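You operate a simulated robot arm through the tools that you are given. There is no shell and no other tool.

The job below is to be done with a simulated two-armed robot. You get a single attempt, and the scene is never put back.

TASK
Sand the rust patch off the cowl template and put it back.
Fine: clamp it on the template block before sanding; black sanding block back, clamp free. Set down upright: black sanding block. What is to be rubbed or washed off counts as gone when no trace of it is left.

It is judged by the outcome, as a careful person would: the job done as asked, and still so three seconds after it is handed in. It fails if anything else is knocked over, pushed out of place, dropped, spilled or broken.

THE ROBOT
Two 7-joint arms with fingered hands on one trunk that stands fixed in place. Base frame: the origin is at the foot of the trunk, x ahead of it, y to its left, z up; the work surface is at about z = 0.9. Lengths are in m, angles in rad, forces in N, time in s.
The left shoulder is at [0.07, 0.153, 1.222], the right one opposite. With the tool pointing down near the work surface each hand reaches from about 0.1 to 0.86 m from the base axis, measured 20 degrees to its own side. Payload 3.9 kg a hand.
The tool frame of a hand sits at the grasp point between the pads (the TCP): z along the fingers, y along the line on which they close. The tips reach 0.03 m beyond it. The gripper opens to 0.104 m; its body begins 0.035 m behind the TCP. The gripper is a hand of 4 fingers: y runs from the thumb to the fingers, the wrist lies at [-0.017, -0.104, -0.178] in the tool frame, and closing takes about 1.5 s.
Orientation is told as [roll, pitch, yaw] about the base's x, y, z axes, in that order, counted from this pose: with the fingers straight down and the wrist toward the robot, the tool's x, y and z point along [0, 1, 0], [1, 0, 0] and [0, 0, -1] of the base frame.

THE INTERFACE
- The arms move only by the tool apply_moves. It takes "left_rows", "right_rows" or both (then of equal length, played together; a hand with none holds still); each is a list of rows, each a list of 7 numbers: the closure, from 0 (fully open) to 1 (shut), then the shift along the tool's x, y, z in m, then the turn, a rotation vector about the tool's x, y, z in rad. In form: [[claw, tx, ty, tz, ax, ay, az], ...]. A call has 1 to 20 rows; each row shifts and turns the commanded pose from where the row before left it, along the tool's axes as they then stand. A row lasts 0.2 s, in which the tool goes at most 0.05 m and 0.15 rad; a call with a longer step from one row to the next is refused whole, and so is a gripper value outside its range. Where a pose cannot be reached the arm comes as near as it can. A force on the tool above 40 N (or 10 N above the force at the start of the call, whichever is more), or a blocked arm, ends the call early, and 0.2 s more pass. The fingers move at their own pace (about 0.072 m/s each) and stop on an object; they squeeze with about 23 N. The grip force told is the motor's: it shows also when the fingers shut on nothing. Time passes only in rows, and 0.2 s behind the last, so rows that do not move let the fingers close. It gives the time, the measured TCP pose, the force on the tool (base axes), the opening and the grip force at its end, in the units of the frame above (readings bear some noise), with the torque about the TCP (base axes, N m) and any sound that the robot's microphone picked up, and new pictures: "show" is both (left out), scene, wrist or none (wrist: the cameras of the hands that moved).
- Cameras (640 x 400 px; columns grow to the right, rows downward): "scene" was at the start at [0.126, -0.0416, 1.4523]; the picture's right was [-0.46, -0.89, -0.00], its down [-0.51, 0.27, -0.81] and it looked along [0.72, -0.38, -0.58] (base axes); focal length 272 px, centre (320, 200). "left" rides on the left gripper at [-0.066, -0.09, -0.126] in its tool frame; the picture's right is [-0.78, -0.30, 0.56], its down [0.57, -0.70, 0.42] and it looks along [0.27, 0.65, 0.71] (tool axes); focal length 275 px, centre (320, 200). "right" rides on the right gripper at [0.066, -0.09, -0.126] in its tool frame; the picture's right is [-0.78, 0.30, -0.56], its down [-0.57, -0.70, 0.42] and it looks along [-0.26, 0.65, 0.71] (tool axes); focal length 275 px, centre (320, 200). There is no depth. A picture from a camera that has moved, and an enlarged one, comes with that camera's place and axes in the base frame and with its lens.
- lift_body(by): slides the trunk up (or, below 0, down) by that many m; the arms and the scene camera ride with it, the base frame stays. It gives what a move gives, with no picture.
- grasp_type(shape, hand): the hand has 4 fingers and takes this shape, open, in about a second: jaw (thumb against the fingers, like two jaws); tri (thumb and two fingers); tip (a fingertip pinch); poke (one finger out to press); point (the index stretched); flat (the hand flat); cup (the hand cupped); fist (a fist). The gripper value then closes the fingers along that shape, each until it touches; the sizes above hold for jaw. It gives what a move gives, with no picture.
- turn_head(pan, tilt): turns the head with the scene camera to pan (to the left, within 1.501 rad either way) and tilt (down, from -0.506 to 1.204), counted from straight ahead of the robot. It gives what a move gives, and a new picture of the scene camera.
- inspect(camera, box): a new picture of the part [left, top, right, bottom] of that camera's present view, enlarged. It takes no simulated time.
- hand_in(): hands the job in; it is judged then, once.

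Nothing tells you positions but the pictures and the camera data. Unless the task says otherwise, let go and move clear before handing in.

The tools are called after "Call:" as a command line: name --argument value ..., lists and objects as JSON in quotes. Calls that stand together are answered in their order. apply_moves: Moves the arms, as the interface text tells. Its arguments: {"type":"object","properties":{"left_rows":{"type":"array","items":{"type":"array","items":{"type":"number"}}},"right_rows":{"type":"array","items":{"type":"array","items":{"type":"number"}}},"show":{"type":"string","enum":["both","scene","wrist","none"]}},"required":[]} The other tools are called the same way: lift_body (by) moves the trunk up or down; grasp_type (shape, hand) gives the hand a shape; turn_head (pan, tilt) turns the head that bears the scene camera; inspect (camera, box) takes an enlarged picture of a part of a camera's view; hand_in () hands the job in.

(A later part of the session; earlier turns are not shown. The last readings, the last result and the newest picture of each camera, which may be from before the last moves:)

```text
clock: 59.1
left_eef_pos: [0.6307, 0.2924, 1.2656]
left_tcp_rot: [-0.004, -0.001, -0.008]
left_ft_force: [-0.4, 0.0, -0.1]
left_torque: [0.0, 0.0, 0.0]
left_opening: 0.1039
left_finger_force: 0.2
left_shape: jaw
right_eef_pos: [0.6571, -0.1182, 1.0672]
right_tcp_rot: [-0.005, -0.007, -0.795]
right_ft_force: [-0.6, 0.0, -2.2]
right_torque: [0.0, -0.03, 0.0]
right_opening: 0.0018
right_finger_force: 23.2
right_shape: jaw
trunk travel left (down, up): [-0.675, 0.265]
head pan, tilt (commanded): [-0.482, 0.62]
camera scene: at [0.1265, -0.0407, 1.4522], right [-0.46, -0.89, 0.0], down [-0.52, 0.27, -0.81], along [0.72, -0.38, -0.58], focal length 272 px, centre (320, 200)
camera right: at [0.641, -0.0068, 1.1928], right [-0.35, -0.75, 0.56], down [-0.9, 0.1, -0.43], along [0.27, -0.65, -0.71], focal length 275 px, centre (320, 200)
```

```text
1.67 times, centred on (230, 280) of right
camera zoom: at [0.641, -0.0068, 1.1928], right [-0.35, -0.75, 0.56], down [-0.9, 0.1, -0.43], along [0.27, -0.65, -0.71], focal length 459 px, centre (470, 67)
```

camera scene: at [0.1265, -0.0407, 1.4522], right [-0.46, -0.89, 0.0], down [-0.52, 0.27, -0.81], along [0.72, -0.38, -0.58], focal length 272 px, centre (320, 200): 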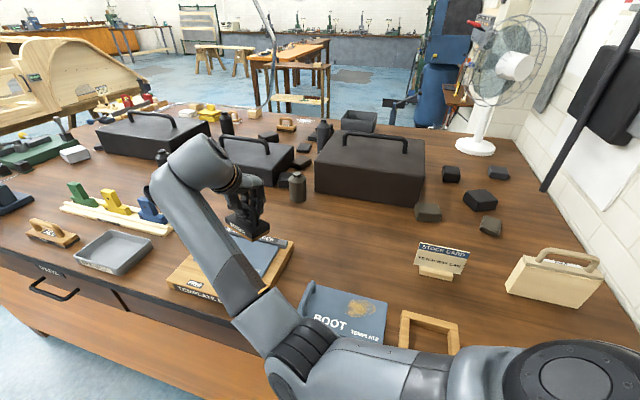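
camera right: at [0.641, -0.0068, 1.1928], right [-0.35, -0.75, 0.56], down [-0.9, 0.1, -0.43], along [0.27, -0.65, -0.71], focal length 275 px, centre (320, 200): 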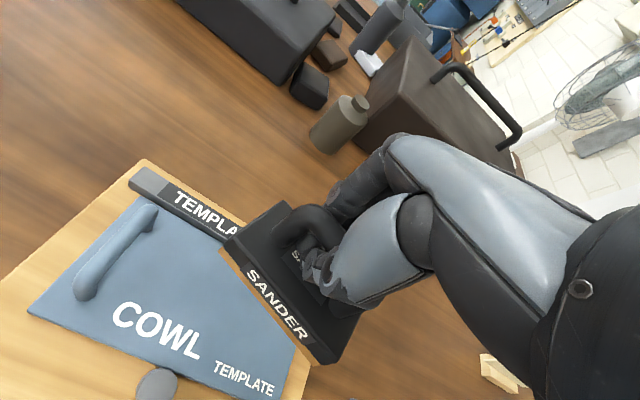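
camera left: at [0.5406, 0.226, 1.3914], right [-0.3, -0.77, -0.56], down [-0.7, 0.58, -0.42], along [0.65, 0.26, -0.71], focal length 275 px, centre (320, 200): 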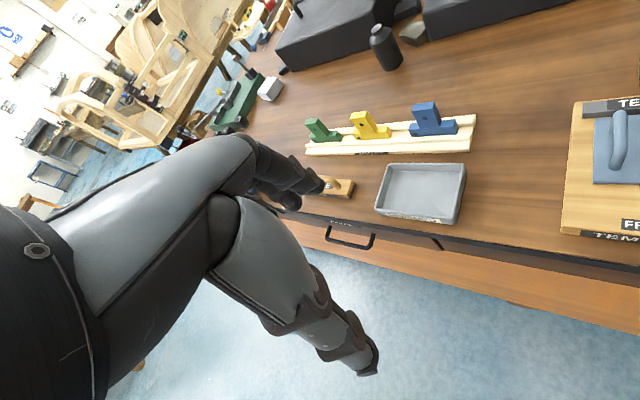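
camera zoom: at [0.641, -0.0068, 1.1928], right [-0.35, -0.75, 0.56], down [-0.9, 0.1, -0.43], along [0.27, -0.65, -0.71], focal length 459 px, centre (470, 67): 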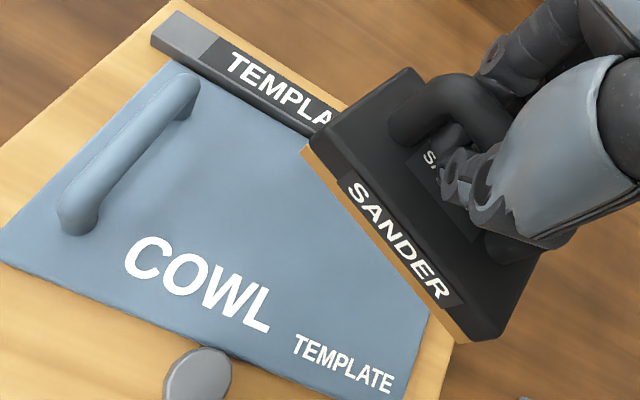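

Freed; nothing appears displaced. I'll move the sander back off the plate to see whether any rust remains.

Call:
apply_moves --right_rows '[[1, 0, 0.025, 0, 0, 0, 0], [1, 0, 0.025, 0, 0, 0, 0], [1, 0, 0.025, 0, 0, 0, 0], [1, 0, 0.025, 0, 0, 0, 0]]'

Call:
inspect --camera "right" --box '[60, 200, 340, 400]'

Call:
inspect --camera "scene" --box '[180, 180, 320, 320]'

```text
clock: 60.1
left_eef_pos: [0.6309, 0.292, 1.2651]
left_tcp_rot: [0.002, 0.001, -0.009]
left_ft_force: [-0.2, -0.5, -0.4]
left_torque: [-0.03, 0.01, 0.04]
left_opening: 0.1038
left_finger_force: 0.1
left_shape: jaw
right_eef_pos: [0.7296, -0.1801, 1.0646]
right_tcp_rot: [0.001, 0.004, -0.784]
right_ft_force: [0.5, -0.1, -1.0]
right_torque: [-0.02, 0.01, 0.01]
right_opening: 0.0018
right_finger_force: 23.4
right_shape: jaw
trunk travel left (down, up): [-0.675, 0.265]
head pan, tilt (commanded): [-0.482, 0.62]
camera scene: at [0.1273, -0.0419, 1.4521], right [-0.46, -0.89, 0.0], down [-0.52, 0.27, -0.81], along [0.72, -0.38, -0.58], focal length 272 px, centre (320, 200)
camera right: at [0.7108, -0.071, 1.1915], right [-0.34, -0.76, 0.55], down [-0.9, 0.09, -0.42], along [0.27, -0.64, -0.72], focal length 275 px, centre (320, 200)
```

scene: 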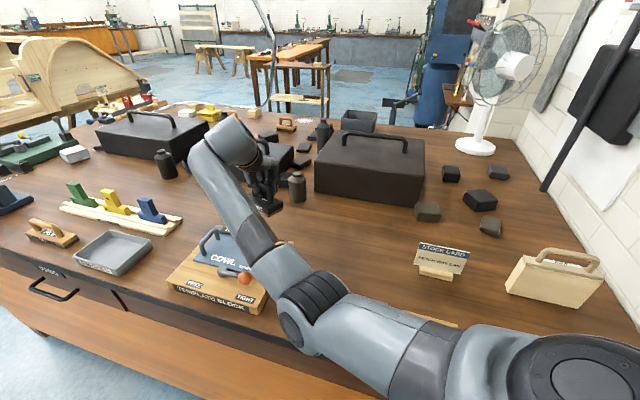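
right: 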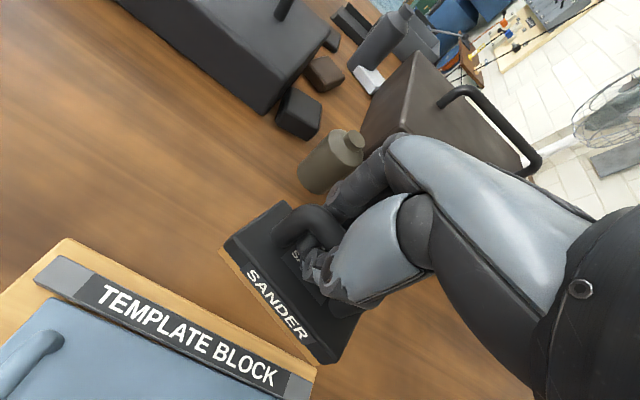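

```text
2.00 times, centred on (200, 300) of right
camera zoom: at [0.7108, -0.071, 1.1915], right [-0.34, -0.76, 0.55], down [-0.9, 0.09, -0.42], along [0.27, -0.64, -0.72], focal length 551 px, centre (560, 0)
```

zoom: 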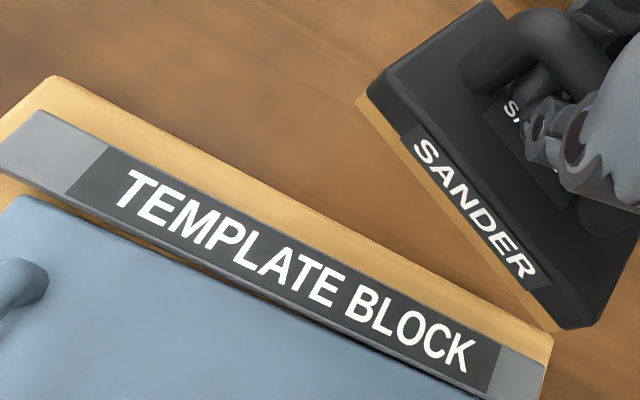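

```text
2.86 times, centred on (250, 250) of scene
camera zoom: at [0.1273, -0.0419, 1.4521], right [-0.46, -0.89, 0.0], down [-0.52, 0.27, -0.81], along [0.72, -0.38, -0.58], focal length 777 px, centre (520, 57)
```

zoom: 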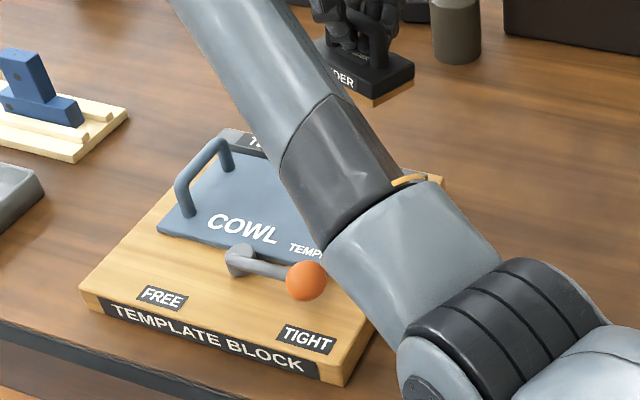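

My forearm blocks the view of the patch. I'll shift the left hand a little to the right so its wrist camera sees the plate.

Call:
apply_moves --left_rows '[[0, -0.04, 0, -0.02, 0, 0, 0], [0, -0.04, 0, -0.02, 0, 0, 0], [0, -0.04, 0, -0.01, 0, 0, 0]]'

Call:
inspect --camera "left" --box '[440, 60, 640, 260]'

```text
clock: 60.9
left_eef_pos: [0.6284, 0.1685, 1.3152]
left_tcp_rot: [0.001, 0.001, -0.005]
left_ft_force: [0.1, 0.4, 0.6]
left_torque: [0.05, -0.01, -0.03]
left_opening: 0.1035
left_finger_force: 0.0
left_shape: jaw
right_eef_pos: [0.7266, -0.1819, 1.0647]
right_tcp_rot: [0.004, 0.004, -0.784]
right_ft_force: [0.7, 0.0, -1.9]
right_torque: [-0.01, -0.01, 0.0]
right_opening: 0.0019
right_finger_force: 23.3
right_shape: jaw
trunk travel left (down, up): [-0.675, 0.265]
head pan, tilt (commanded): [-0.482, 0.62]
camera scene: at [0.1266, -0.0428, 1.4522], right [-0.46, -0.89, 0.0], down [-0.51, 0.27, -0.81], along [0.72, -0.38, -0.58], focal length 272 px, centre (320, 200)
camera left: at [0.5404, 0.1039, 1.4406], right [-0.3, -0.77, -0.56], down [-0.7, 0.58, -0.42], along [0.65, 0.26, -0.71], focal length 275 px, centre (320, 200)
```

scene: 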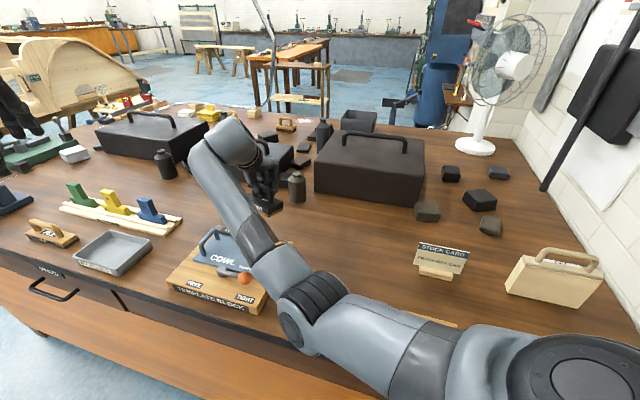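
left: 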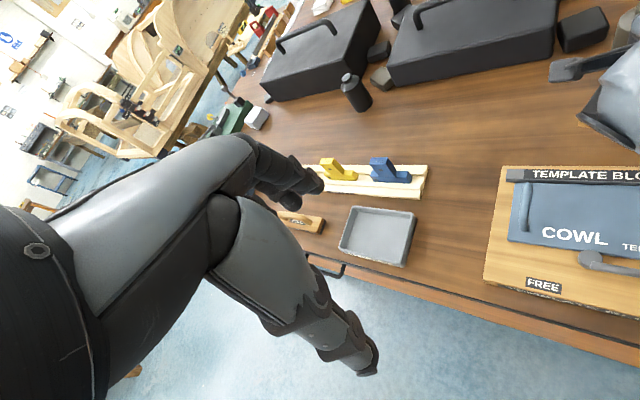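

```text
2.00 times, centred on (540, 160) of left
camera zoom: at [0.5404, 0.1039, 1.4406], right [-0.3, -0.77, -0.56], down [-0.7, 0.58, -0.42], along [0.65, 0.26, -0.71], focal length 551 px, centre (-120, 280)
```

zoom: 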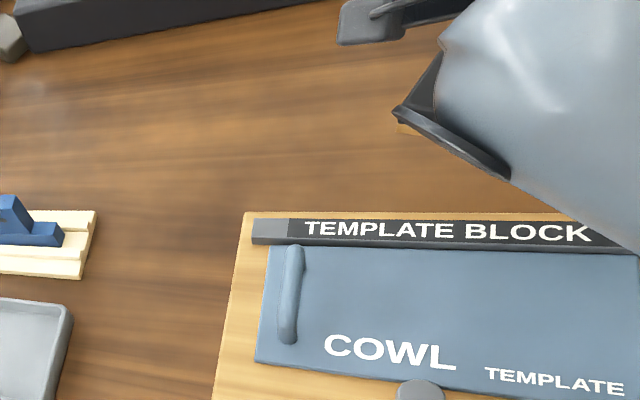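

The visible part of the plate is clean. I'll shift the left camera a bit further to see the right end of the plate.

Call:
apply_moves --left_rows '[[0, -0.03, 0, 0, 0, 0, 0], [0, -0.03, 0, 0, 0, 0, 0]]' --show "none"

Call:
inspect --camera "left" --box '[500, 100, 640, 240]'

Call:
inspect --camera "left" --box '[560, 130, 640, 210]'

```text
clock: 61.5
left_eef_pos: [0.6296, 0.1096, 1.3149]
left_tcp_rot: [0.0, 0.0, -0.008]
left_ft_force: [0.4, -1.1, -0.9]
left_torque: [0.04, -0.02, -0.03]
left_opening: 0.1038
left_finger_force: 0.1
left_shape: jaw
right_eef_pos: [0.7282, -0.1834, 1.0637]
right_tcp_rot: [0.002, 0.005, -0.785]
right_ft_force: [-0.1, 0.4, -1.2]
right_torque: [-0.01, 0.02, -0.01]
right_opening: 0.002
right_finger_force: 22.8
right_shape: jaw
trunk travel left (down, up): [-0.675, 0.265]
head pan, tilt (commanded): [-0.482, 0.62]
```

```text
2.86 times, centred on (570, 170) of left
camera zoom: at [0.5409, 0.0427, 1.4394], right [-0.3, -0.77, -0.56], down [-0.7, 0.58, -0.42], along [0.65, 0.26, -0.71], focal length 786 px, centre (-394, 286)
```

zoom: 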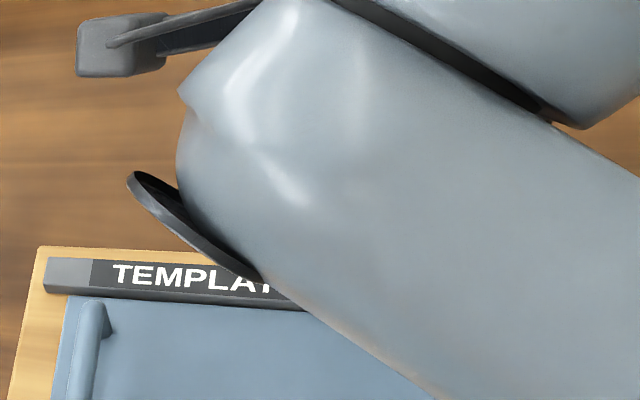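

```text
5.00 times, centred on (600, 170) of left
camera zoom: at [0.5409, 0.0427, 1.4394], right [-0.3, -0.77, -0.56], down [-0.7, 0.58, -0.42], along [0.65, 0.26, -0.71], focal length 1376 px, centre (-1080, 350)
```

zoom: 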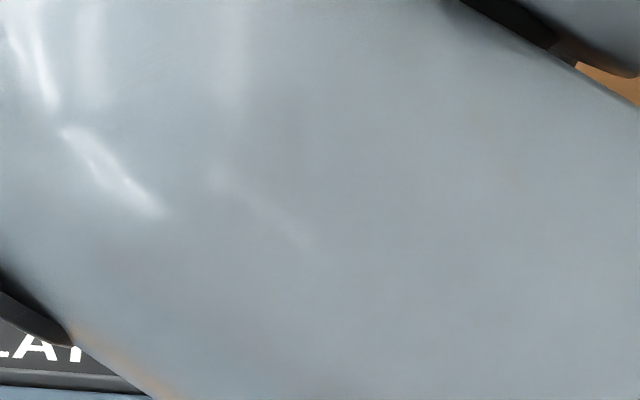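

The forearm still hides it. I'll return the left hand and swing the right hand (with sander) up and to the right so the scene camera gets a clear view.

Call:
apply_moves --left_rows '[[0, 0.04, 0, 0, 0, 0, 0], [0, 0.04, 0, 0, 0, 0, 0], [0, 0.04, 0, 0, 0, 0, 0], [0, 0.04, 0, 0, 0, 0, 0], [0, 0.02, 0, 0, 0, 0, 0], [0, 0, 0, 0, 0, 0, 0], [0, 0, 0, 0, 0, 0, 0], [0, 0, 0, 0, 0, 0, 0]]' --right_rows '[[1, 0, 0, -0.03, 0, 0, 0], [1, 0, 0, -0.03, 0, 0, 0], [1, 0, 0, -0.03, 0, 0, 0], [1, -0.0354, 0.0127, 0, 0, 0, 0], [1, -0.0354, 0.0127, 0, 0, 0, 0], [1, -0.0354, 0.0127, 0, 0, 0, 0], [1, -0.0354, 0.0127, 0, 0, 0, 0], [1, -0.0354, 0.0127, 0, 0, 0, 0]]'

Call:
inspect --camera "scene" --box '[160, 190, 320, 320]'

Call:
inspect --camera "scene" --box '[195, 215, 285, 285]'

```text
clock: 63.3
left_eef_pos: [0.6315, 0.289, 1.3165]
left_tcp_rot: [-0.001, 0.0, -0.007]
left_ft_force: [0.6, 0.1, -0.2]
left_torque: [-0.01, 0.0, -0.01]
left_opening: 0.1036
left_finger_force: 0.1
left_shape: jaw
right_eef_pos: [0.6445, -0.3507, 1.1576]
right_tcp_rot: [0.004, 0.003, -0.783]
right_ft_force: [-0.2, -0.4, -2.1]
right_torque: [0.03, 0.0, -0.01]
right_opening: 0.0016
right_finger_force: 22.6
right_shape: jaw
trunk travel left (down, up): [-0.675, 0.265]
head pan, tilt (commanded): [-0.482, 0.62]
camera scene: at [0.1258, -0.0428, 1.4523], right [-0.46, -0.89, 0.0], down [-0.51, 0.27, -0.81], along [0.72, -0.38, -0.58], focal length 272 px, centre (320, 200)
camera right: at [0.6265, -0.2412, 1.2839], right [-0.34, -0.76, 0.55], down [-0.9, 0.09, -0.42], along [0.27, -0.64, -0.72], focal length 275 px, centre (320, 200)
camera left: at [0.543, 0.2238, 1.4408], right [-0.3, -0.77, -0.56], down [-0.7, 0.58, -0.42], along [0.65, 0.26, -0.71], focal length 275 px, centre (320, 200)
```

scene: 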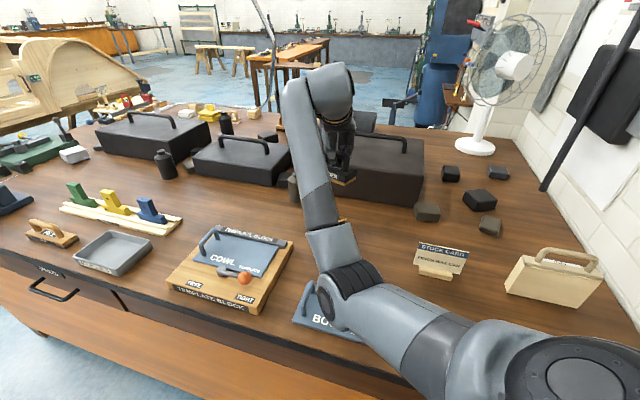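
right: 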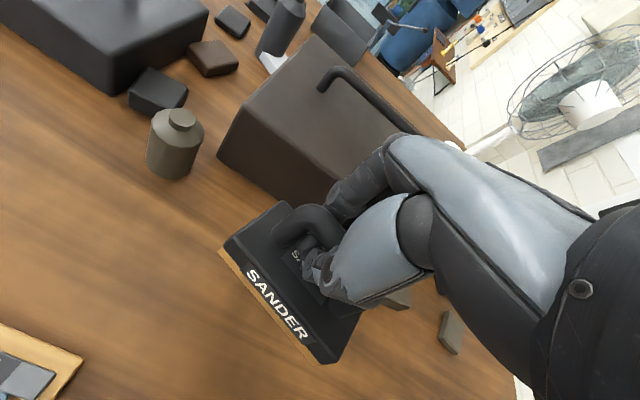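
left: 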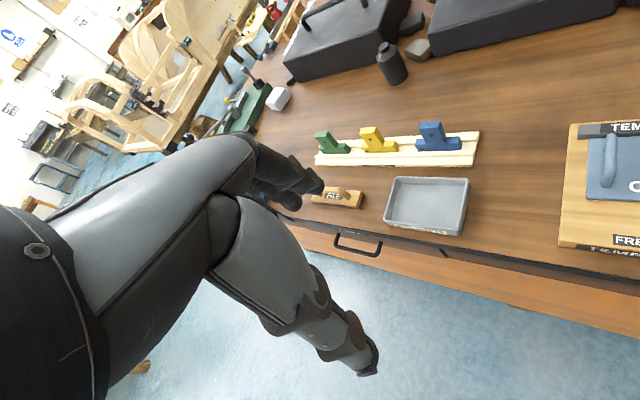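

```text
3.08 times, centred on (240, 255) of scene
camera zoom: at [0.1258, -0.0428, 1.4523], right [-0.46, -0.89, 0.0], down [-0.51, 0.27, -0.81], along [0.72, -0.38, -0.58], focal length 837 px, centre (566, 31)
```

zoom: 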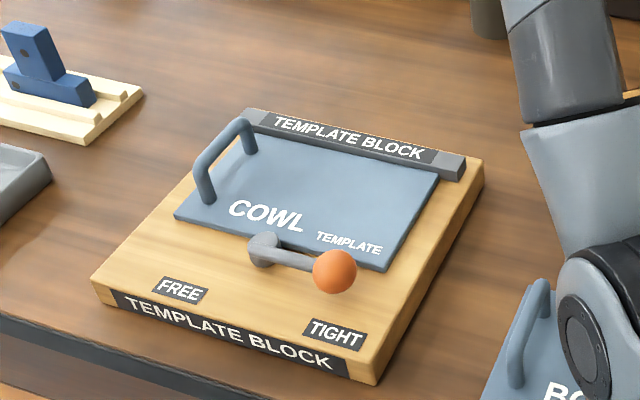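

```text
5.71 times, centred on (240, 250) of scene
camera zoom: at [0.1258, -0.0428, 1.4523], right [-0.46, -0.89, 0.0], down [-0.51, 0.27, -0.81], along [0.72, -0.38, -0.58], focal length 1554 px, centre (777, -86)
```

zoom: 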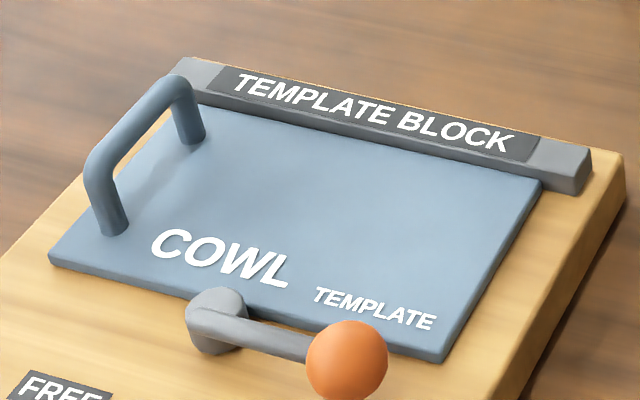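

The patch looks gone. I'll enlarge further to make sure no trace is left before putting the sander away.

Call:
inspect --camera "scene" --box '[232, 228, 284, 266]'

Call:
inspect --camera "scene" --box '[205, 225, 255, 262]'

```text
10.53 times, centred on (258, 247) of scene
camera zoom: at [0.1258, -0.0428, 1.4523], right [-0.46, -0.89, 0.0], down [-0.51, 0.27, -0.81], along [0.72, -0.38, -0.58], focal length 2862 px, centre (973, -295)
```

zoom: 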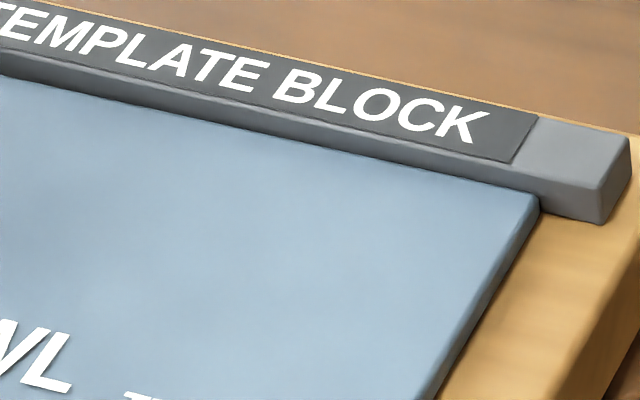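

```text
10.81 times, centred on (230, 244) of scene
camera zoom: at [0.1258, -0.0428, 1.4523], right [-0.46, -0.89, 0.0], down [-0.51, 0.27, -0.81], along [0.72, -0.38, -0.58], focal length 2940 px, centre (1293, -270)
```

zoom: 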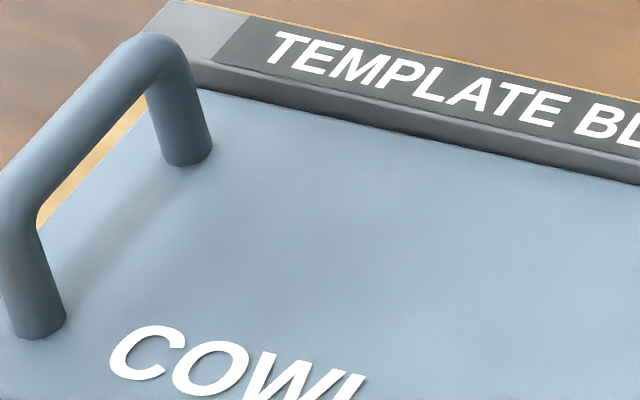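

The plate is fully clean. Now I'll measure how the sander has turned in the grip so it can go back straight.

Call:
inspect --camera "right" --box '[200, 180, 400, 380]'

Call:
inspect --camera "scene" --box '[290, 100, 390, 200]'

```text
2.00 times, centred on (300, 280) of right
camera zoom: at [0.6265, -0.2412, 1.2839], right [-0.34, -0.76, 0.55], down [-0.9, 0.09, -0.42], along [0.27, -0.64, -0.72], focal length 551 px, centre (360, 40)
```

zoom: 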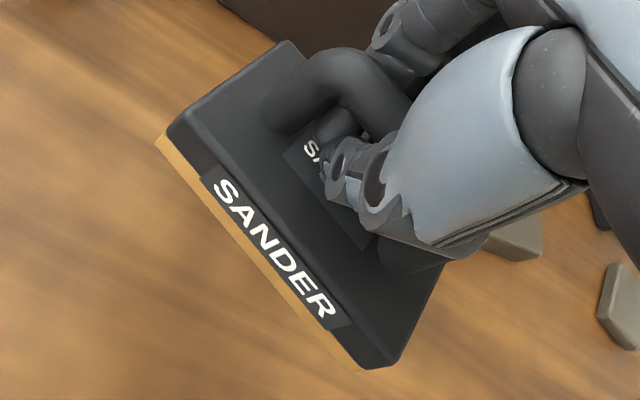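

```text
4.00 times, centred on (340, 150) of scene
camera zoom: at [0.1258, -0.0428, 1.4523], right [-0.46, -0.89, 0.0], down [-0.51, 0.27, -0.81], along [0.72, -0.38, -0.58], focal length 1088 px, centre (240, 400)
```

zoom: 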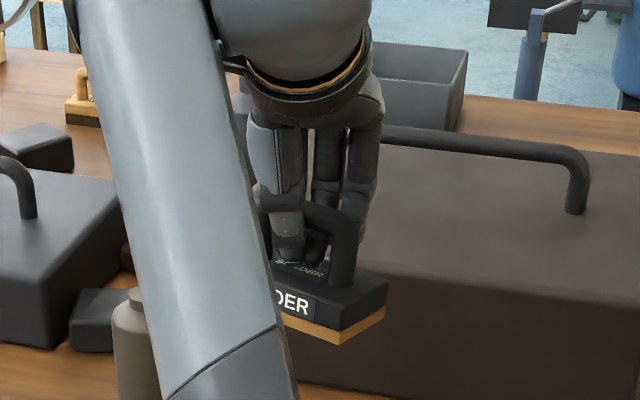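

The sander has turned about −19° in the grip. I'll raise the trunk 8 cm first for more elbow clearance, then rotate the hand to compensate and bring the sander above its original spot.

Call:
lift_body --by 0.08

Call:
apply_moves --right_rows '[[1, 0, 0, 0, 0, 0, -0.11], [1, 0, 0, 0, 0, 0, -0.11], [1, 0, 0, 0, 0, 0, -0.11], [1, 0.0343, 0.0082, 0.015, 0, 0, 0], [1, 0.0343, 0.0082, 0.015, 0, 0, 0], [1, 0.0343, 0.0082, 0.015, 0, 0, 0], [1, 0.0343, 0.0082, 0.015, 0, 0, 0], [1, 0.0343, 0.0082, 0.015, 0, 0, 0], [1, 0.0343, 0.0082, 0.015, 0, 0, 0], [1, 0, 0, 0.02, 0, 0, 0], [1, 0, 0, 0.02, 0, 0, 0], [1, 0, 0, 0.02, 0, 0, 0]]'

Call:
inspect --camera "right" --box '[120, 180, 400, 400]'

Call:
inspect --camera "scene" --box '[200, 130, 360, 290]'

```text
clock: 64.5
left_eef_pos: [0.633, 0.29, 1.3955]
left_tcp_rot: [-0.001, 0.001, -0.007]
left_ft_force: [-0.5, 0.3, 0.6]
left_torque: [-0.02, -0.02, 0.03]
left_opening: 0.1038
left_finger_force: 0.1
left_shape: jaw
right_eef_pos: [0.6446, -0.3487, 1.2368]
right_tcp_rot: [0.001, 0.004, -0.784]
right_ft_force: [-0.2, 0.5, -2.4]
right_torque: [0.03, 0.02, 0.0]
right_opening: 0.0017
right_finger_force: 22.7
right_shape: jaw
trunk travel left (down, up): [-0.755, 0.185]
head pan, tilt (commanded): [-0.482, 0.62]
```

```text
clock: 67.1
left_eef_pos: [0.6333, 0.2918, 1.3942]
left_tcp_rot: [-0.002, 0.002, -0.006]
left_ft_force: [0.5, 0.5, -0.1]
left_torque: [0.02, 0.0, 0.02]
left_opening: 0.1036
left_finger_force: 0.1
left_shape: jaw
right_eef_pos: [0.7799, -0.1857, 1.0871]
right_tcp_rot: [0.003, 0.003, -0.454]
right_ft_force: [0.7, -0.1, -0.9]
right_torque: [0.01, -0.02, 0.0]
right_opening: 0.0018
right_finger_force: 22.7
right_shape: jaw
trunk travel left (down, up): [-0.755, 0.185]
head pan, tilt (commanded): [-0.482, 0.62]
camera scene: at [0.1271, -0.0408, 1.5322], right [-0.46, -0.89, 0.0], down [-0.52, 0.27, -0.81], along [0.72, -0.38, -0.58], focal length 272 px, centre (320, 200)
camera right: at [0.7283, -0.0873, 1.2139], right [-0.07, -0.83, 0.55], down [-0.88, -0.21, -0.42], along [0.47, -0.52, -0.72], focal length 275 px, centre (320, 200)
```

scene: 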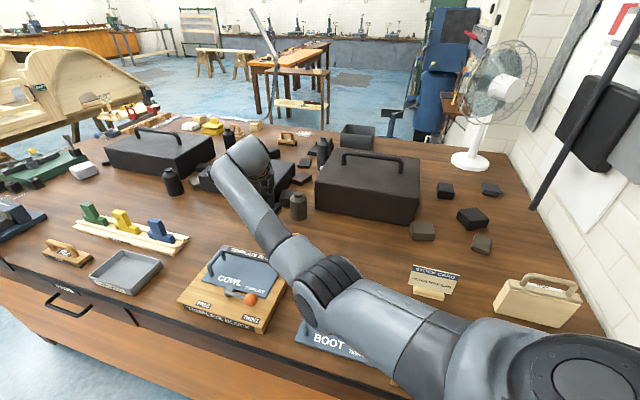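
right: 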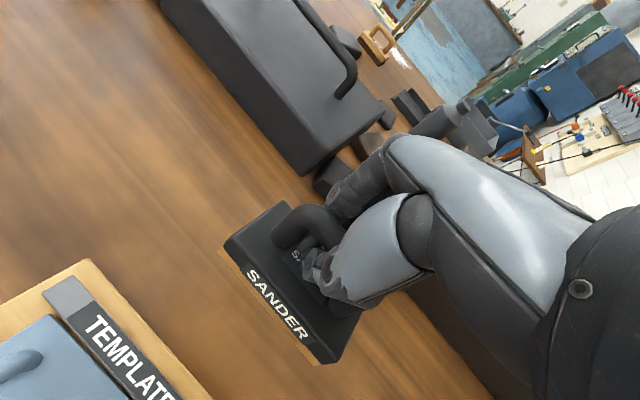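

```text
1.82 times, centred on (260, 290) of right
camera zoom: at [0.7283, -0.0873, 1.2139], right [-0.07, -0.83, 0.55], down [-0.88, -0.21, -0.42], along [0.47, -0.52, -0.72], focal length 500 px, centre (429, 36)
```

zoom: 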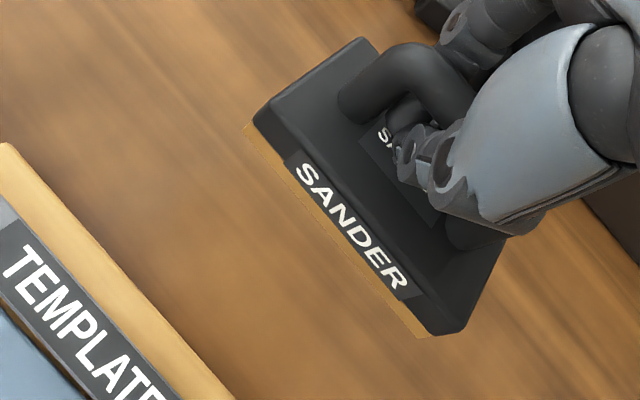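

```text
2.50 times, centred on (280, 210) of scene
camera zoom: at [0.1271, -0.0408, 1.5322], right [-0.46, -0.89, 0.0], down [-0.52, 0.27, -0.81], along [0.72, -0.38, -0.58], focal length 680 px, centre (420, 175)
```

zoom: 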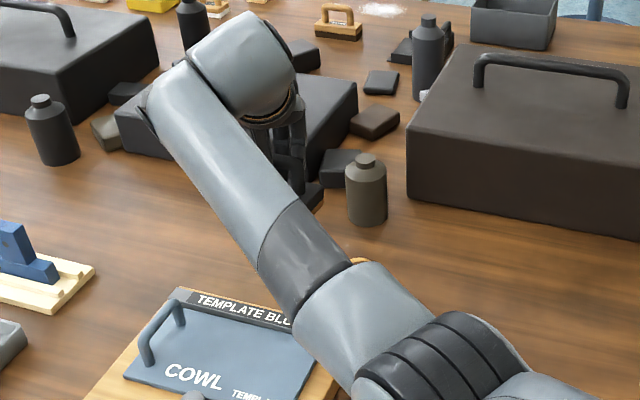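

The sander's front edge now runs parallel to the block's back edge. I'll shift slightly and lower to about 1 cm above the table, then check.

Call:
apply_moves --right_rows '[[1, -0.0037, -0.0076, 0.01, 0, 0, 0], [1, 0, 0, 0.025, 0, 0, 0], [1, 0, 0, 0.025, 0, 0, 0], [1, 0, 0, 0.025, 0, 0, 0], [1, 0, 0, 0.02, 0, 0, 0], [1, 0, 0, 0, 0, 0, 0]]'

Call:
inspect --camera "right" --box '[120, 180, 400, 400]'

Call:
inspect --camera "scene" --box '[200, 170, 360, 330]'

```text
clock: 68.5
left_eef_pos: [0.6315, 0.291, 1.3953]
left_tcp_rot: [-0.001, 0.0, -0.006]
left_ft_force: [1.1, 0.7, 0.5]
left_torque: [-0.01, -0.03, -0.01]
left_opening: 0.1035
left_finger_force: 0.1
left_shape: jaw
right_eef_pos: [0.7724, -0.1833, 0.9815]
right_tcp_rot: [0.003, 0.002, -0.454]
right_ft_force: [-0.4, 0.4, -1.8]
right_torque: [0.01, -0.04, 0.02]
right_opening: 0.0017
right_finger_force: 23.4
right_shape: jaw
trunk travel left (down, up): [-0.755, 0.185]
head pan, tilt (commanded): [-0.482, 0.62]
camera scene: at [0.1265, -0.041, 1.5323], right [-0.46, -0.89, 0.0], down [-0.52, 0.27, -0.81], along [0.72, -0.38, -0.58], focal length 272 px, centre (320, 200)
camera right: at [0.7201, -0.0853, 1.1082], right [-0.07, -0.83, 0.55], down [-0.88, -0.21, -0.42], along [0.47, -0.52, -0.72], focal length 275 px, centre (320, 200)
```

scene: 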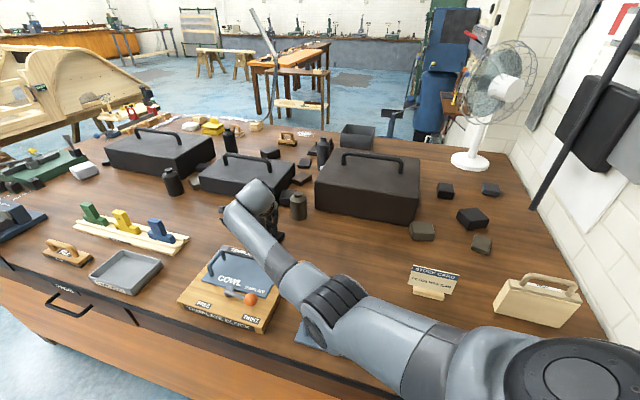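
right: 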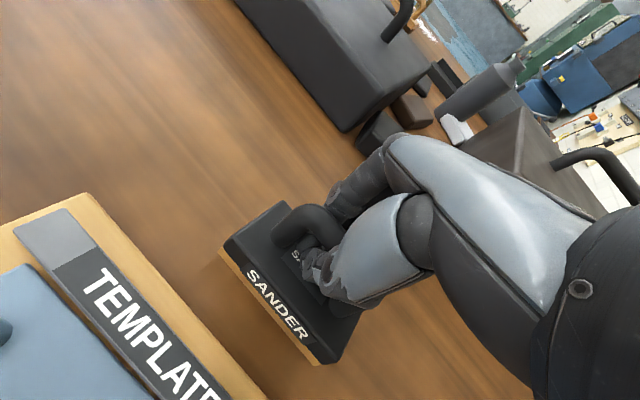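

```text
1.82 times, centred on (260, 290) of right
camera zoom: at [0.7201, -0.0853, 1.1082], right [-0.07, -0.83, 0.55], down [-0.88, -0.21, -0.42], along [0.47, -0.52, -0.72], focal length 500 px, centre (429, 36)
```

zoom: 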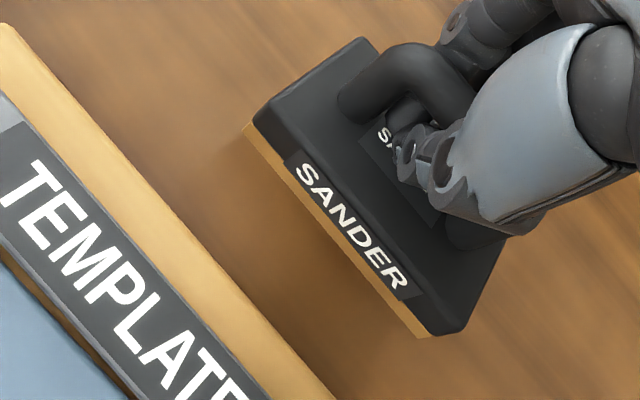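

```text
2.50 times, centred on (280, 250) of scene
camera zoom: at [0.1265, -0.041, 1.5323], right [-0.46, -0.89, 0.0], down [-0.52, 0.27, -0.81], along [0.72, -0.38, -0.58], focal length 680 px, centre (420, 75)
```

zoom: 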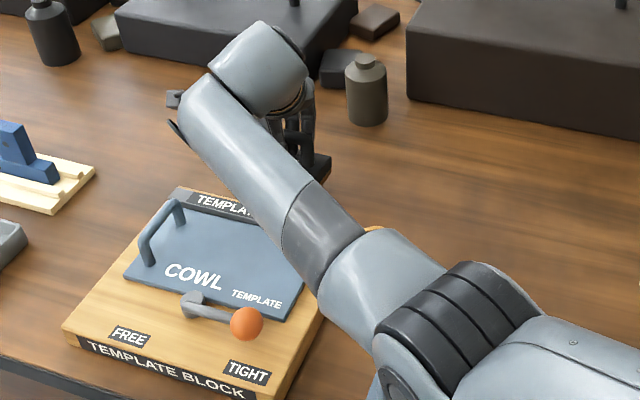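

Nicely aligned and about 1 cm above the table. Setting it down gently.

Call:
apply_moves --right_rows '[[1, 0, 0, 0.005, 0, 0, 0], [1, 0, 0, 0.004, 0, 0, 0], [1, 0, 0, 0.003, 0, 0, 0], [1, 0, 0, 0.002, 0, 0, 0], [1, 0, 0, 0, 0, 0, 0]]' --show "wrist"

Call:
inspect --camera "right" --box '[120, 180, 400, 400]'

```text
clock: 69.7
left_eef_pos: [0.631, 0.2925, 1.3953]
left_tcp_rot: [-0.001, 0.002, -0.008]
left_ft_force: [-0.3, 0.3, -0.4]
left_torque: [0.01, -0.01, -0.02]
left_opening: 0.104
left_finger_force: 0.0
left_shape: jaw
right_eef_pos: [0.7711, -0.1844, 0.9679]
right_tcp_rot: [0.005, 0.001, -0.454]
right_ft_force: [0.2, 0.3, -1.9]
right_torque: [-0.07, 0.02, 0.0]
right_opening: 0.0018
right_finger_force: 23.2
right_shape: jaw
trunk travel left (down, up): [-0.755, 0.185]
head pan, tilt (commanded): [-0.482, 0.62]
camera right: at [0.7197, -0.086, 1.0948], right [-0.07, -0.83, 0.55], down [-0.88, -0.21, -0.42], along [0.47, -0.52, -0.72], focal length 275 px, centre (320, 200)
```

right: 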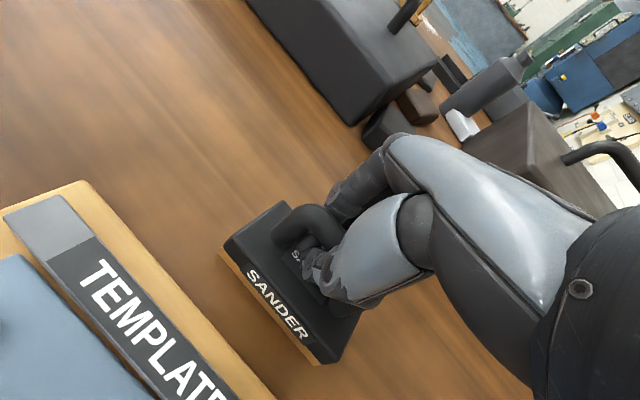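

```text
1.82 times, centred on (260, 290) of right
camera zoom: at [0.7197, -0.086, 1.0948], right [-0.07, -0.83, 0.55], down [-0.88, -0.21, -0.42], along [0.47, -0.52, -0.72], focal length 500 px, centre (429, 36)
```

zoom: 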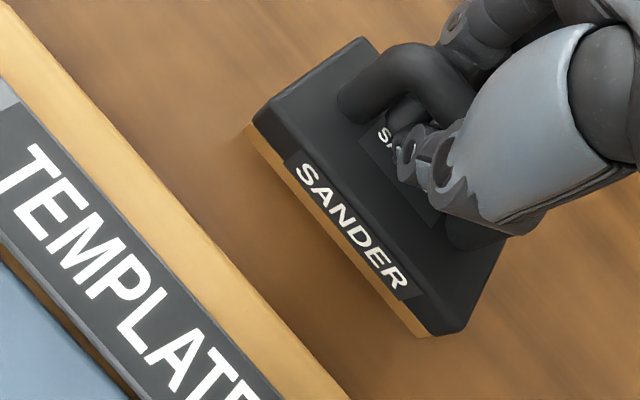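

Call:
apply_moves --right_rows '[[1, 0, 0, 0.002, 0, 0, 0], [1, 0, 0, 0.002, 0, 0, 0], [1, 0, 0, 0.002, 0, 0, 0], [1, 0, 0, 0, 0, 0, 0]]' --show "none"

```text
clock: 70.7
left_eef_pos: [0.6327, 0.2904, 1.3942]
left_tcp_rot: [-0.001, 0.001, -0.007]
left_ft_force: [0.0, 0.4, 0.1]
left_torque: [-0.02, -0.01, 0.0]
left_opening: 0.1038
left_finger_force: 0.1
left_shape: jaw
right_eef_pos: [0.7705, -0.1856, 0.961]
right_tcp_rot: [0.003, 0.003, -0.455]
right_ft_force: [0.0, 0.0, -2.8]
right_torque: [0.02, -0.03, 0.0]
right_opening: 0.0014
right_finger_force: 23.3
right_shape: jaw
trunk travel left (down, up): [-0.755, 0.185]
head pan, tilt (commanded): [-0.482, 0.62]
```

Call:
apply_moves --right_rows '[[1, 0, 0, 0.002, 0, 0, 0], [1, 0, 0, 0.002, 0, 0, 0], [1, 0, 0, 0, 0, 0, 0]]' --show "none"

Call:
inspect --camera "right" --box '[120, 180, 400, 400]'

Call:
inspect --camera "scene" --box '[240, 180, 320, 260]'

```text
clock: 71.5
left_eef_pos: [0.6324, 0.2919, 1.3954]
left_tcp_rot: [-0.002, -0.001, -0.008]
left_ft_force: [0.3, 0.3, 0.6]
left_torque: [-0.01, -0.04, 0.03]
left_opening: 0.1038
left_finger_force: 0.0
left_shape: jaw
right_eef_pos: [0.7698, -0.1858, 0.9585]
right_tcp_rot: [0.004, 0.001, -0.454]
right_ft_force: [0.0, 0.4, 0.5]
right_torque: [0.05, -0.12, -0.01]
right_opening: 0.0018
right_finger_force: 22.8
right_shape: jaw
trunk travel left (down, up): [-0.755, 0.185]
head pan, tilt (commanded): [-0.482, 0.62]
```

```text
1.82 times, centred on (260, 290) of right
camera zoom: at [0.7187, -0.0866, 1.0855], right [-0.07, -0.83, 0.55], down [-0.88, -0.21, -0.43], along [0.47, -0.52, -0.72], focal length 500 px, centre (429, 36)
```

zoom: 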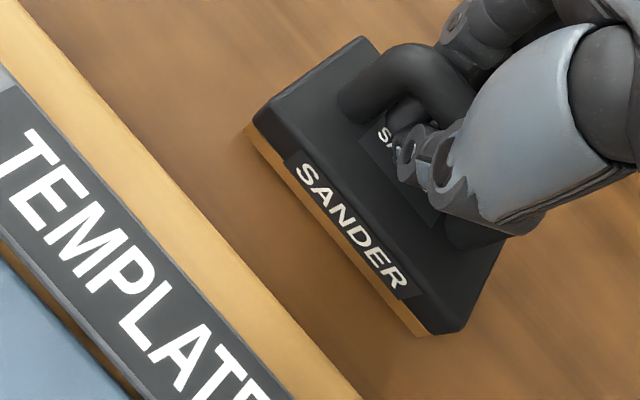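

```text
5.00 times, centred on (280, 220) of scene
camera zoom: at [0.126, -0.041, 1.5323], right [-0.46, -0.89, 0.0], down [-0.51, 0.27, -0.81], along [0.72, -0.38, -0.58], focal length 1360 px, centre (520, 100)
```

zoom: 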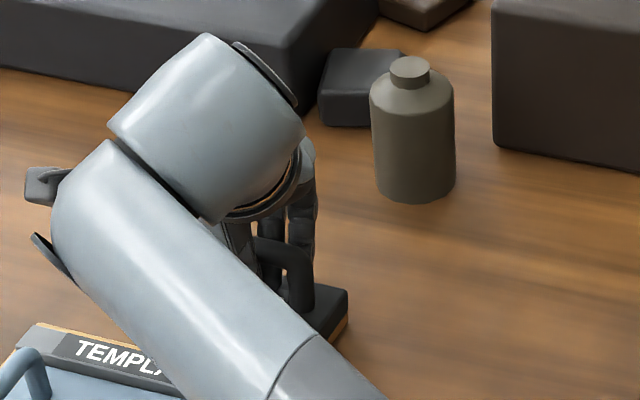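

The sander's left-back edge is touching. I'll nudge it 5 mm back to match the original spot and press it level.

Call:
apply_moves --right_rows '[[1, -0.0016, 0.0047, -0.001, 0, 0, 0], [1, 0, 0, 0.003, 0, 0, 0.02], [1, 0, 0, 0.002, 0, 0, 0], [1, 0, 0, 0.001, 0, 0, 0], [1, 0, 0, 0, 0, 0, 0]]' --show "none"

Call:
inspect --camera "right" --box '[120, 180, 400, 400]'

```text
clock: 72.7
left_eef_pos: [0.6299, 0.291, 1.3967]
left_tcp_rot: [-0.001, -0.002, -0.007]
left_ft_force: [-0.3, 0.0, -0.7]
left_torque: [0.0, 0.01, 0.0]
left_opening: 0.1038
left_finger_force: 0.0
left_shape: jaw
right_eef_pos: [0.7743, -0.1869, 0.9569]
right_tcp_rot: [0.005, -0.004, -0.472]
right_ft_force: [0.2, -0.1, 13.5]
right_torque: [-0.09, -0.41, -0.02]
right_opening: 0.0017
right_finger_force: 23.0
right_shape: jaw
trunk travel left (down, up): [-0.755, 0.185]
head pan, tilt (commanded): [-0.482, 0.62]
```

```text
1.82 times, centred on (260, 290) of right
camera zoom: at [0.7227, -0.0875, 1.0842], right [-0.09, -0.83, 0.55], down [-0.88, -0.19, -0.43], along [0.46, -0.53, -0.71], focal length 500 px, centre (429, 36)
```

zoom: 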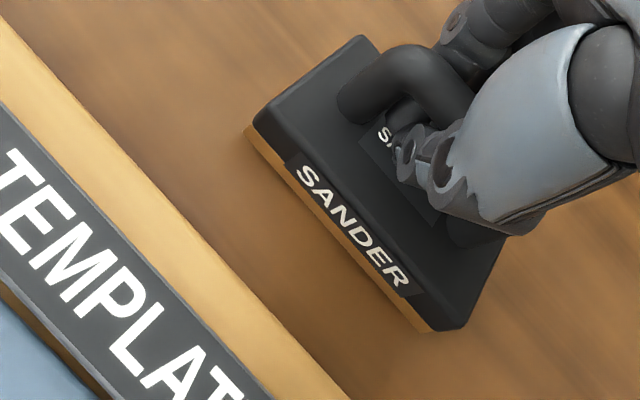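

Position matches within ~3 mm and 2°. I'll relax the pressure, open the hand and lift off.

Call:
apply_moves --right_rows '[[1, 0, 0, -0.003, 0, 0, 0], [0.8, 0, 0, 0, 0, 0, 0], [0.5, 0, 0, 0, 0, 0, 0], [0.2, 0, 0, 0, 0, 0, 0], [0, 0, 0, 0, 0, 0, 0], [0, 0, 0, 0, 0, 0, 0], [0, 0, 0, 0, 0, 0, 0], [0, 0, 0, 0, 0, 0, 0], [0, 0, 0, 0, 0, 0, 0], [0, 0, 0, -0.02, 0, 0, 0], [0, 0, 0, -0.03, 0, 0, 0], [0, 0, 0, -0.04, 0, 0, 0], [0, 0, 0, -0.04, 0, 0, 0]]'

Call:
inspect --camera "right" --box '[60, 180, 400, 400]'

Call:
inspect --camera "scene" --box '[200, 170, 340, 310]'

```text
clock: 75.5
left_eef_pos: [0.6309, 0.2913, 1.3948]
left_tcp_rot: [-0.001, 0.0, -0.008]
left_ft_force: [-0.6, -0.1, -0.3]
left_torque: [0.0, 0.02, 0.01]
left_opening: 0.1037
left_finger_force: 0.1
left_shape: jaw
right_eef_pos: [0.7746, -0.1883, 1.0873]
right_tcp_rot: [0.003, 0.001, -0.472]
right_ft_force: [0.1, -0.3, 0.3]
right_torque: [-0.01, 0.01, -0.02]
right_opening: 0.1037
right_finger_force: 0.2
right_shape: jaw
trunk travel left (down, up): [-0.755, 0.185]
head pan, tilt (commanded): [-0.482, 0.62]
camera scene: at [0.1256, -0.0408, 1.5323], right [-0.46, -0.89, 0.0], down [-0.51, 0.27, -0.81], along [0.72, -0.38, -0.58], focal length 272 px, centre (320, 200)
camera right: at [0.7252, -0.0894, 1.2141], right [-0.09, -0.83, 0.55], down [-0.89, -0.19, -0.42], along [0.46, -0.53, -0.72], focal length 275 px, centre (320, 200)
```

scene: 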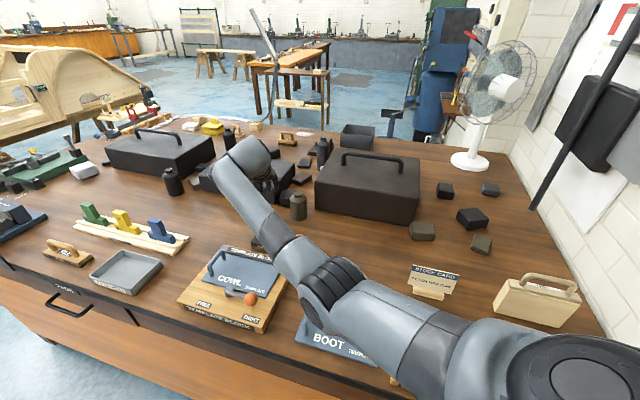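
right: 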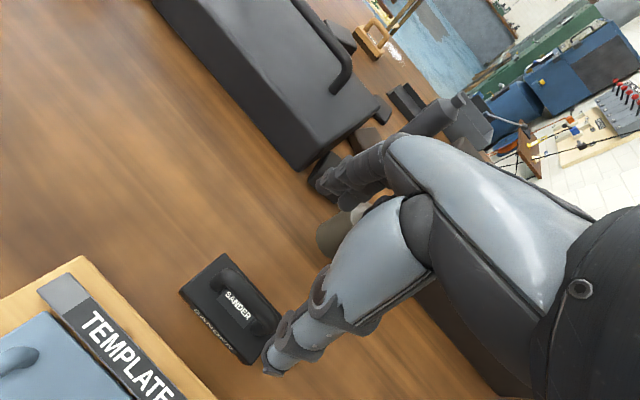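

```text
1.82 times, centred on (230, 290) of right
camera zoom: at [0.7252, -0.0894, 1.2141], right [-0.09, -0.83, 0.55], down [-0.89, -0.19, -0.42], along [0.46, -0.53, -0.72], focal length 500 px, centre (484, 36)
```

zoom: 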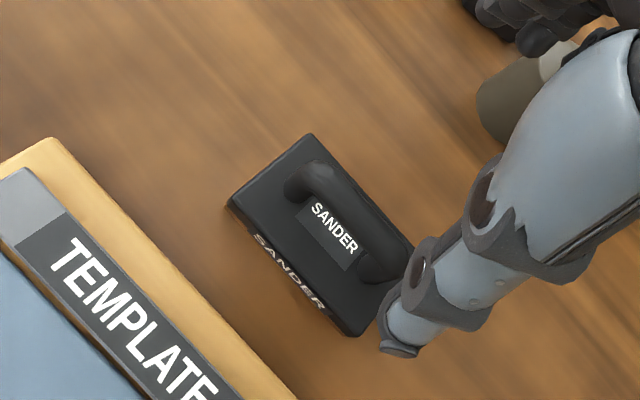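

```text
2.86 times, centred on (270, 240) of scene
camera zoom: at [0.1256, -0.0408, 1.5323], right [-0.46, -0.89, 0.0], down [-0.51, 0.27, -0.81], along [0.72, -0.38, -0.58], focal length 777 px, centre (463, 86)
```

zoom: 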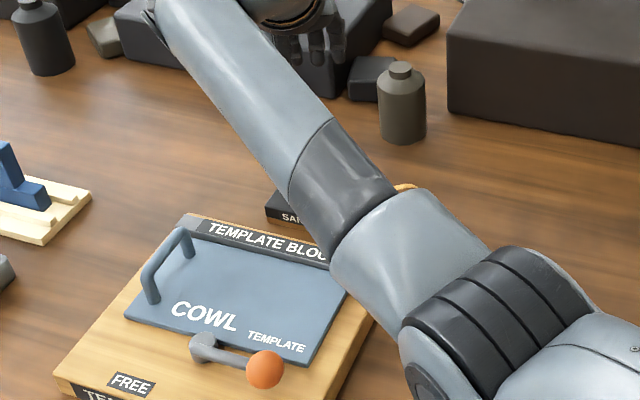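

The sander is back in place and upright, within a few mm. Next is freeing the clamp: I'll back the right hand away, turn it to a comfortable yaw and shape it to "poke" to push the lever back.

Call:
apply_moves --right_rows '[[0, 0, 0, -0.03, 0, 0, 0], [0, 0, 0, -0.03, 0, 0, 0], [0, -0.0212, -0.0363, 0, 0, 0, 0], [0, -0.0212, -0.0363, 0, 0, 0, 0], [0, -0.0212, -0.0363, 0, 0, 0, 0], [0, -0.0212, -0.0363, 0, 0, 0, 0], [0, -0.0212, -0.0363, 0, 0, 0, 0], [0, 0, 0, 0, 0, 0, -0.1413], [0, 0, 0, 0, 0, 0, -0.1413], [0, 0, 0, 0, 0, 0, -0.1413], [0, 0, 0, 0, 0, 0, -0.1413], [0, 0, 0, 0, 0, 0, -0.1413], [0, 0, 0, 0, 0, 0, -0.1413], [0, 0, 0, 0, 0, 0, -0.1413], [0, 0, 0, 0, 0, 0, -0.1413], [0, 0, 0, 0, 0, 0, -0.1413]]' --show "none"

Call:
grasp_type --shape "poke" --hand "right"

Call:
inspect --camera "right" --box '[0, 0, 640, 400]'

Call:
inspect --camera "scene" --box '[160, 100, 360, 300]'

```text
clock: 78.9
left_eef_pos: [0.6312, 0.2903, 1.396]
left_tcp_rot: [0.001, 0.001, -0.007]
left_ft_force: [0.5, -0.9, -0.3]
left_torque: [-0.01, -0.01, 0.0]
left_opening: 0.1038
left_finger_force: 0.1
left_shape: jaw
right_eef_pos: [0.5651, -0.2005, 1.1465]
right_tcp_rot: [0.003, -0.004, 0.8]
right_ft_force: [-0.9, -0.2, 0.3]
right_torque: [-0.01, 0.03, 0.02]
right_opening: 0.1035
right_finger_force: 0.2
right_shape: jaw
trunk travel left (down, up): [-0.755, 0.185]
head pan, tilt (commanded): [-0.482, 0.62]
```

```text
clock: 79.8
left_eef_pos: [0.6326, 0.293, 1.3956]
left_tcp_rot: [-0.003, -0.001, -0.009]
left_ft_force: [0.6, 0.3, 0.3]
left_torque: [-0.01, 0.0, 0.01]
left_opening: 0.1037
left_finger_force: 0.0
left_shape: jaw
right_eef_pos: [0.5651, -0.1993, 1.1453]
right_tcp_rot: [0.004, 0.0, 0.797]
right_ft_force: [-0.2, -0.2, 0.3]
right_torque: [0.01, 0.01, 0.04]
right_opening: 0.0
right_finger_force: 0.2
right_shape: poke
trunk travel left (down, up): [-0.755, 0.185]
head pan, tilt (commanded): [-0.482, 0.62]
```

```text
1.00 times, centred on (320, 200) of right (not enlarged: the box is as wide or as high as the picture)
camera zoom: at [0.4544, -0.2188, 1.2726], right [0.76, -0.33, 0.56], down [-0.08, -0.9, -0.43], along [0.64, 0.28, -0.71], focal length 275 px, centre (320, 200)
```

zoom: 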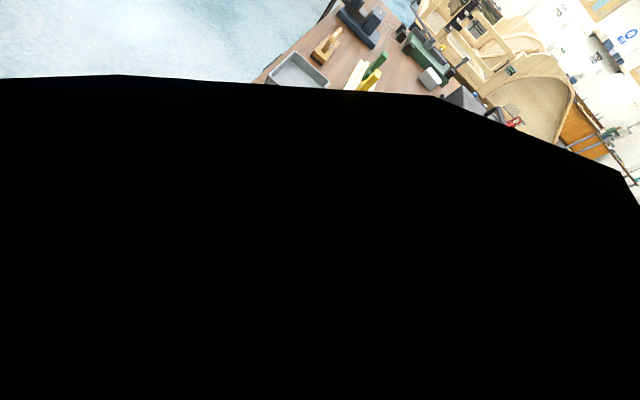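

```text
2.00 times, centred on (260, 200) of scene
camera zoom: at [0.1261, -0.0407, 1.5323], right [-0.46, -0.89, 0.0], down [-0.51, 0.27, -0.81], along [0.72, -0.38, -0.58], focal length 544 px, centre (440, 200)
```

zoom: 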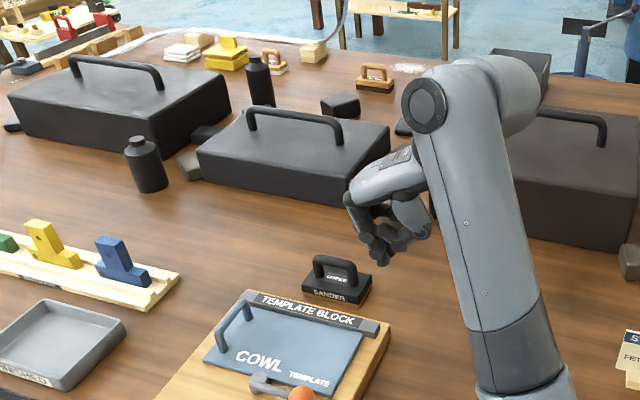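

The sander sits neatly in its place. The poke shape blinds the wrist camera, so I'll zoom on the hand from the scene camera.

Call:
inspect --camera "scene" --box '[255, 140, 325, 240]'

```text
4.00 times, centred on (290, 190) of scene
camera zoom: at [0.1261, -0.0407, 1.5323], right [-0.46, -0.89, 0.0], down [-0.51, 0.27, -0.81], along [0.72, -0.38, -0.58], focal length 1088 px, centre (440, 240)
```

zoom: 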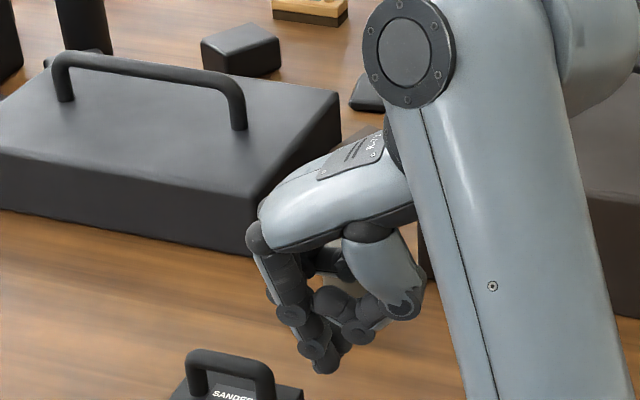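

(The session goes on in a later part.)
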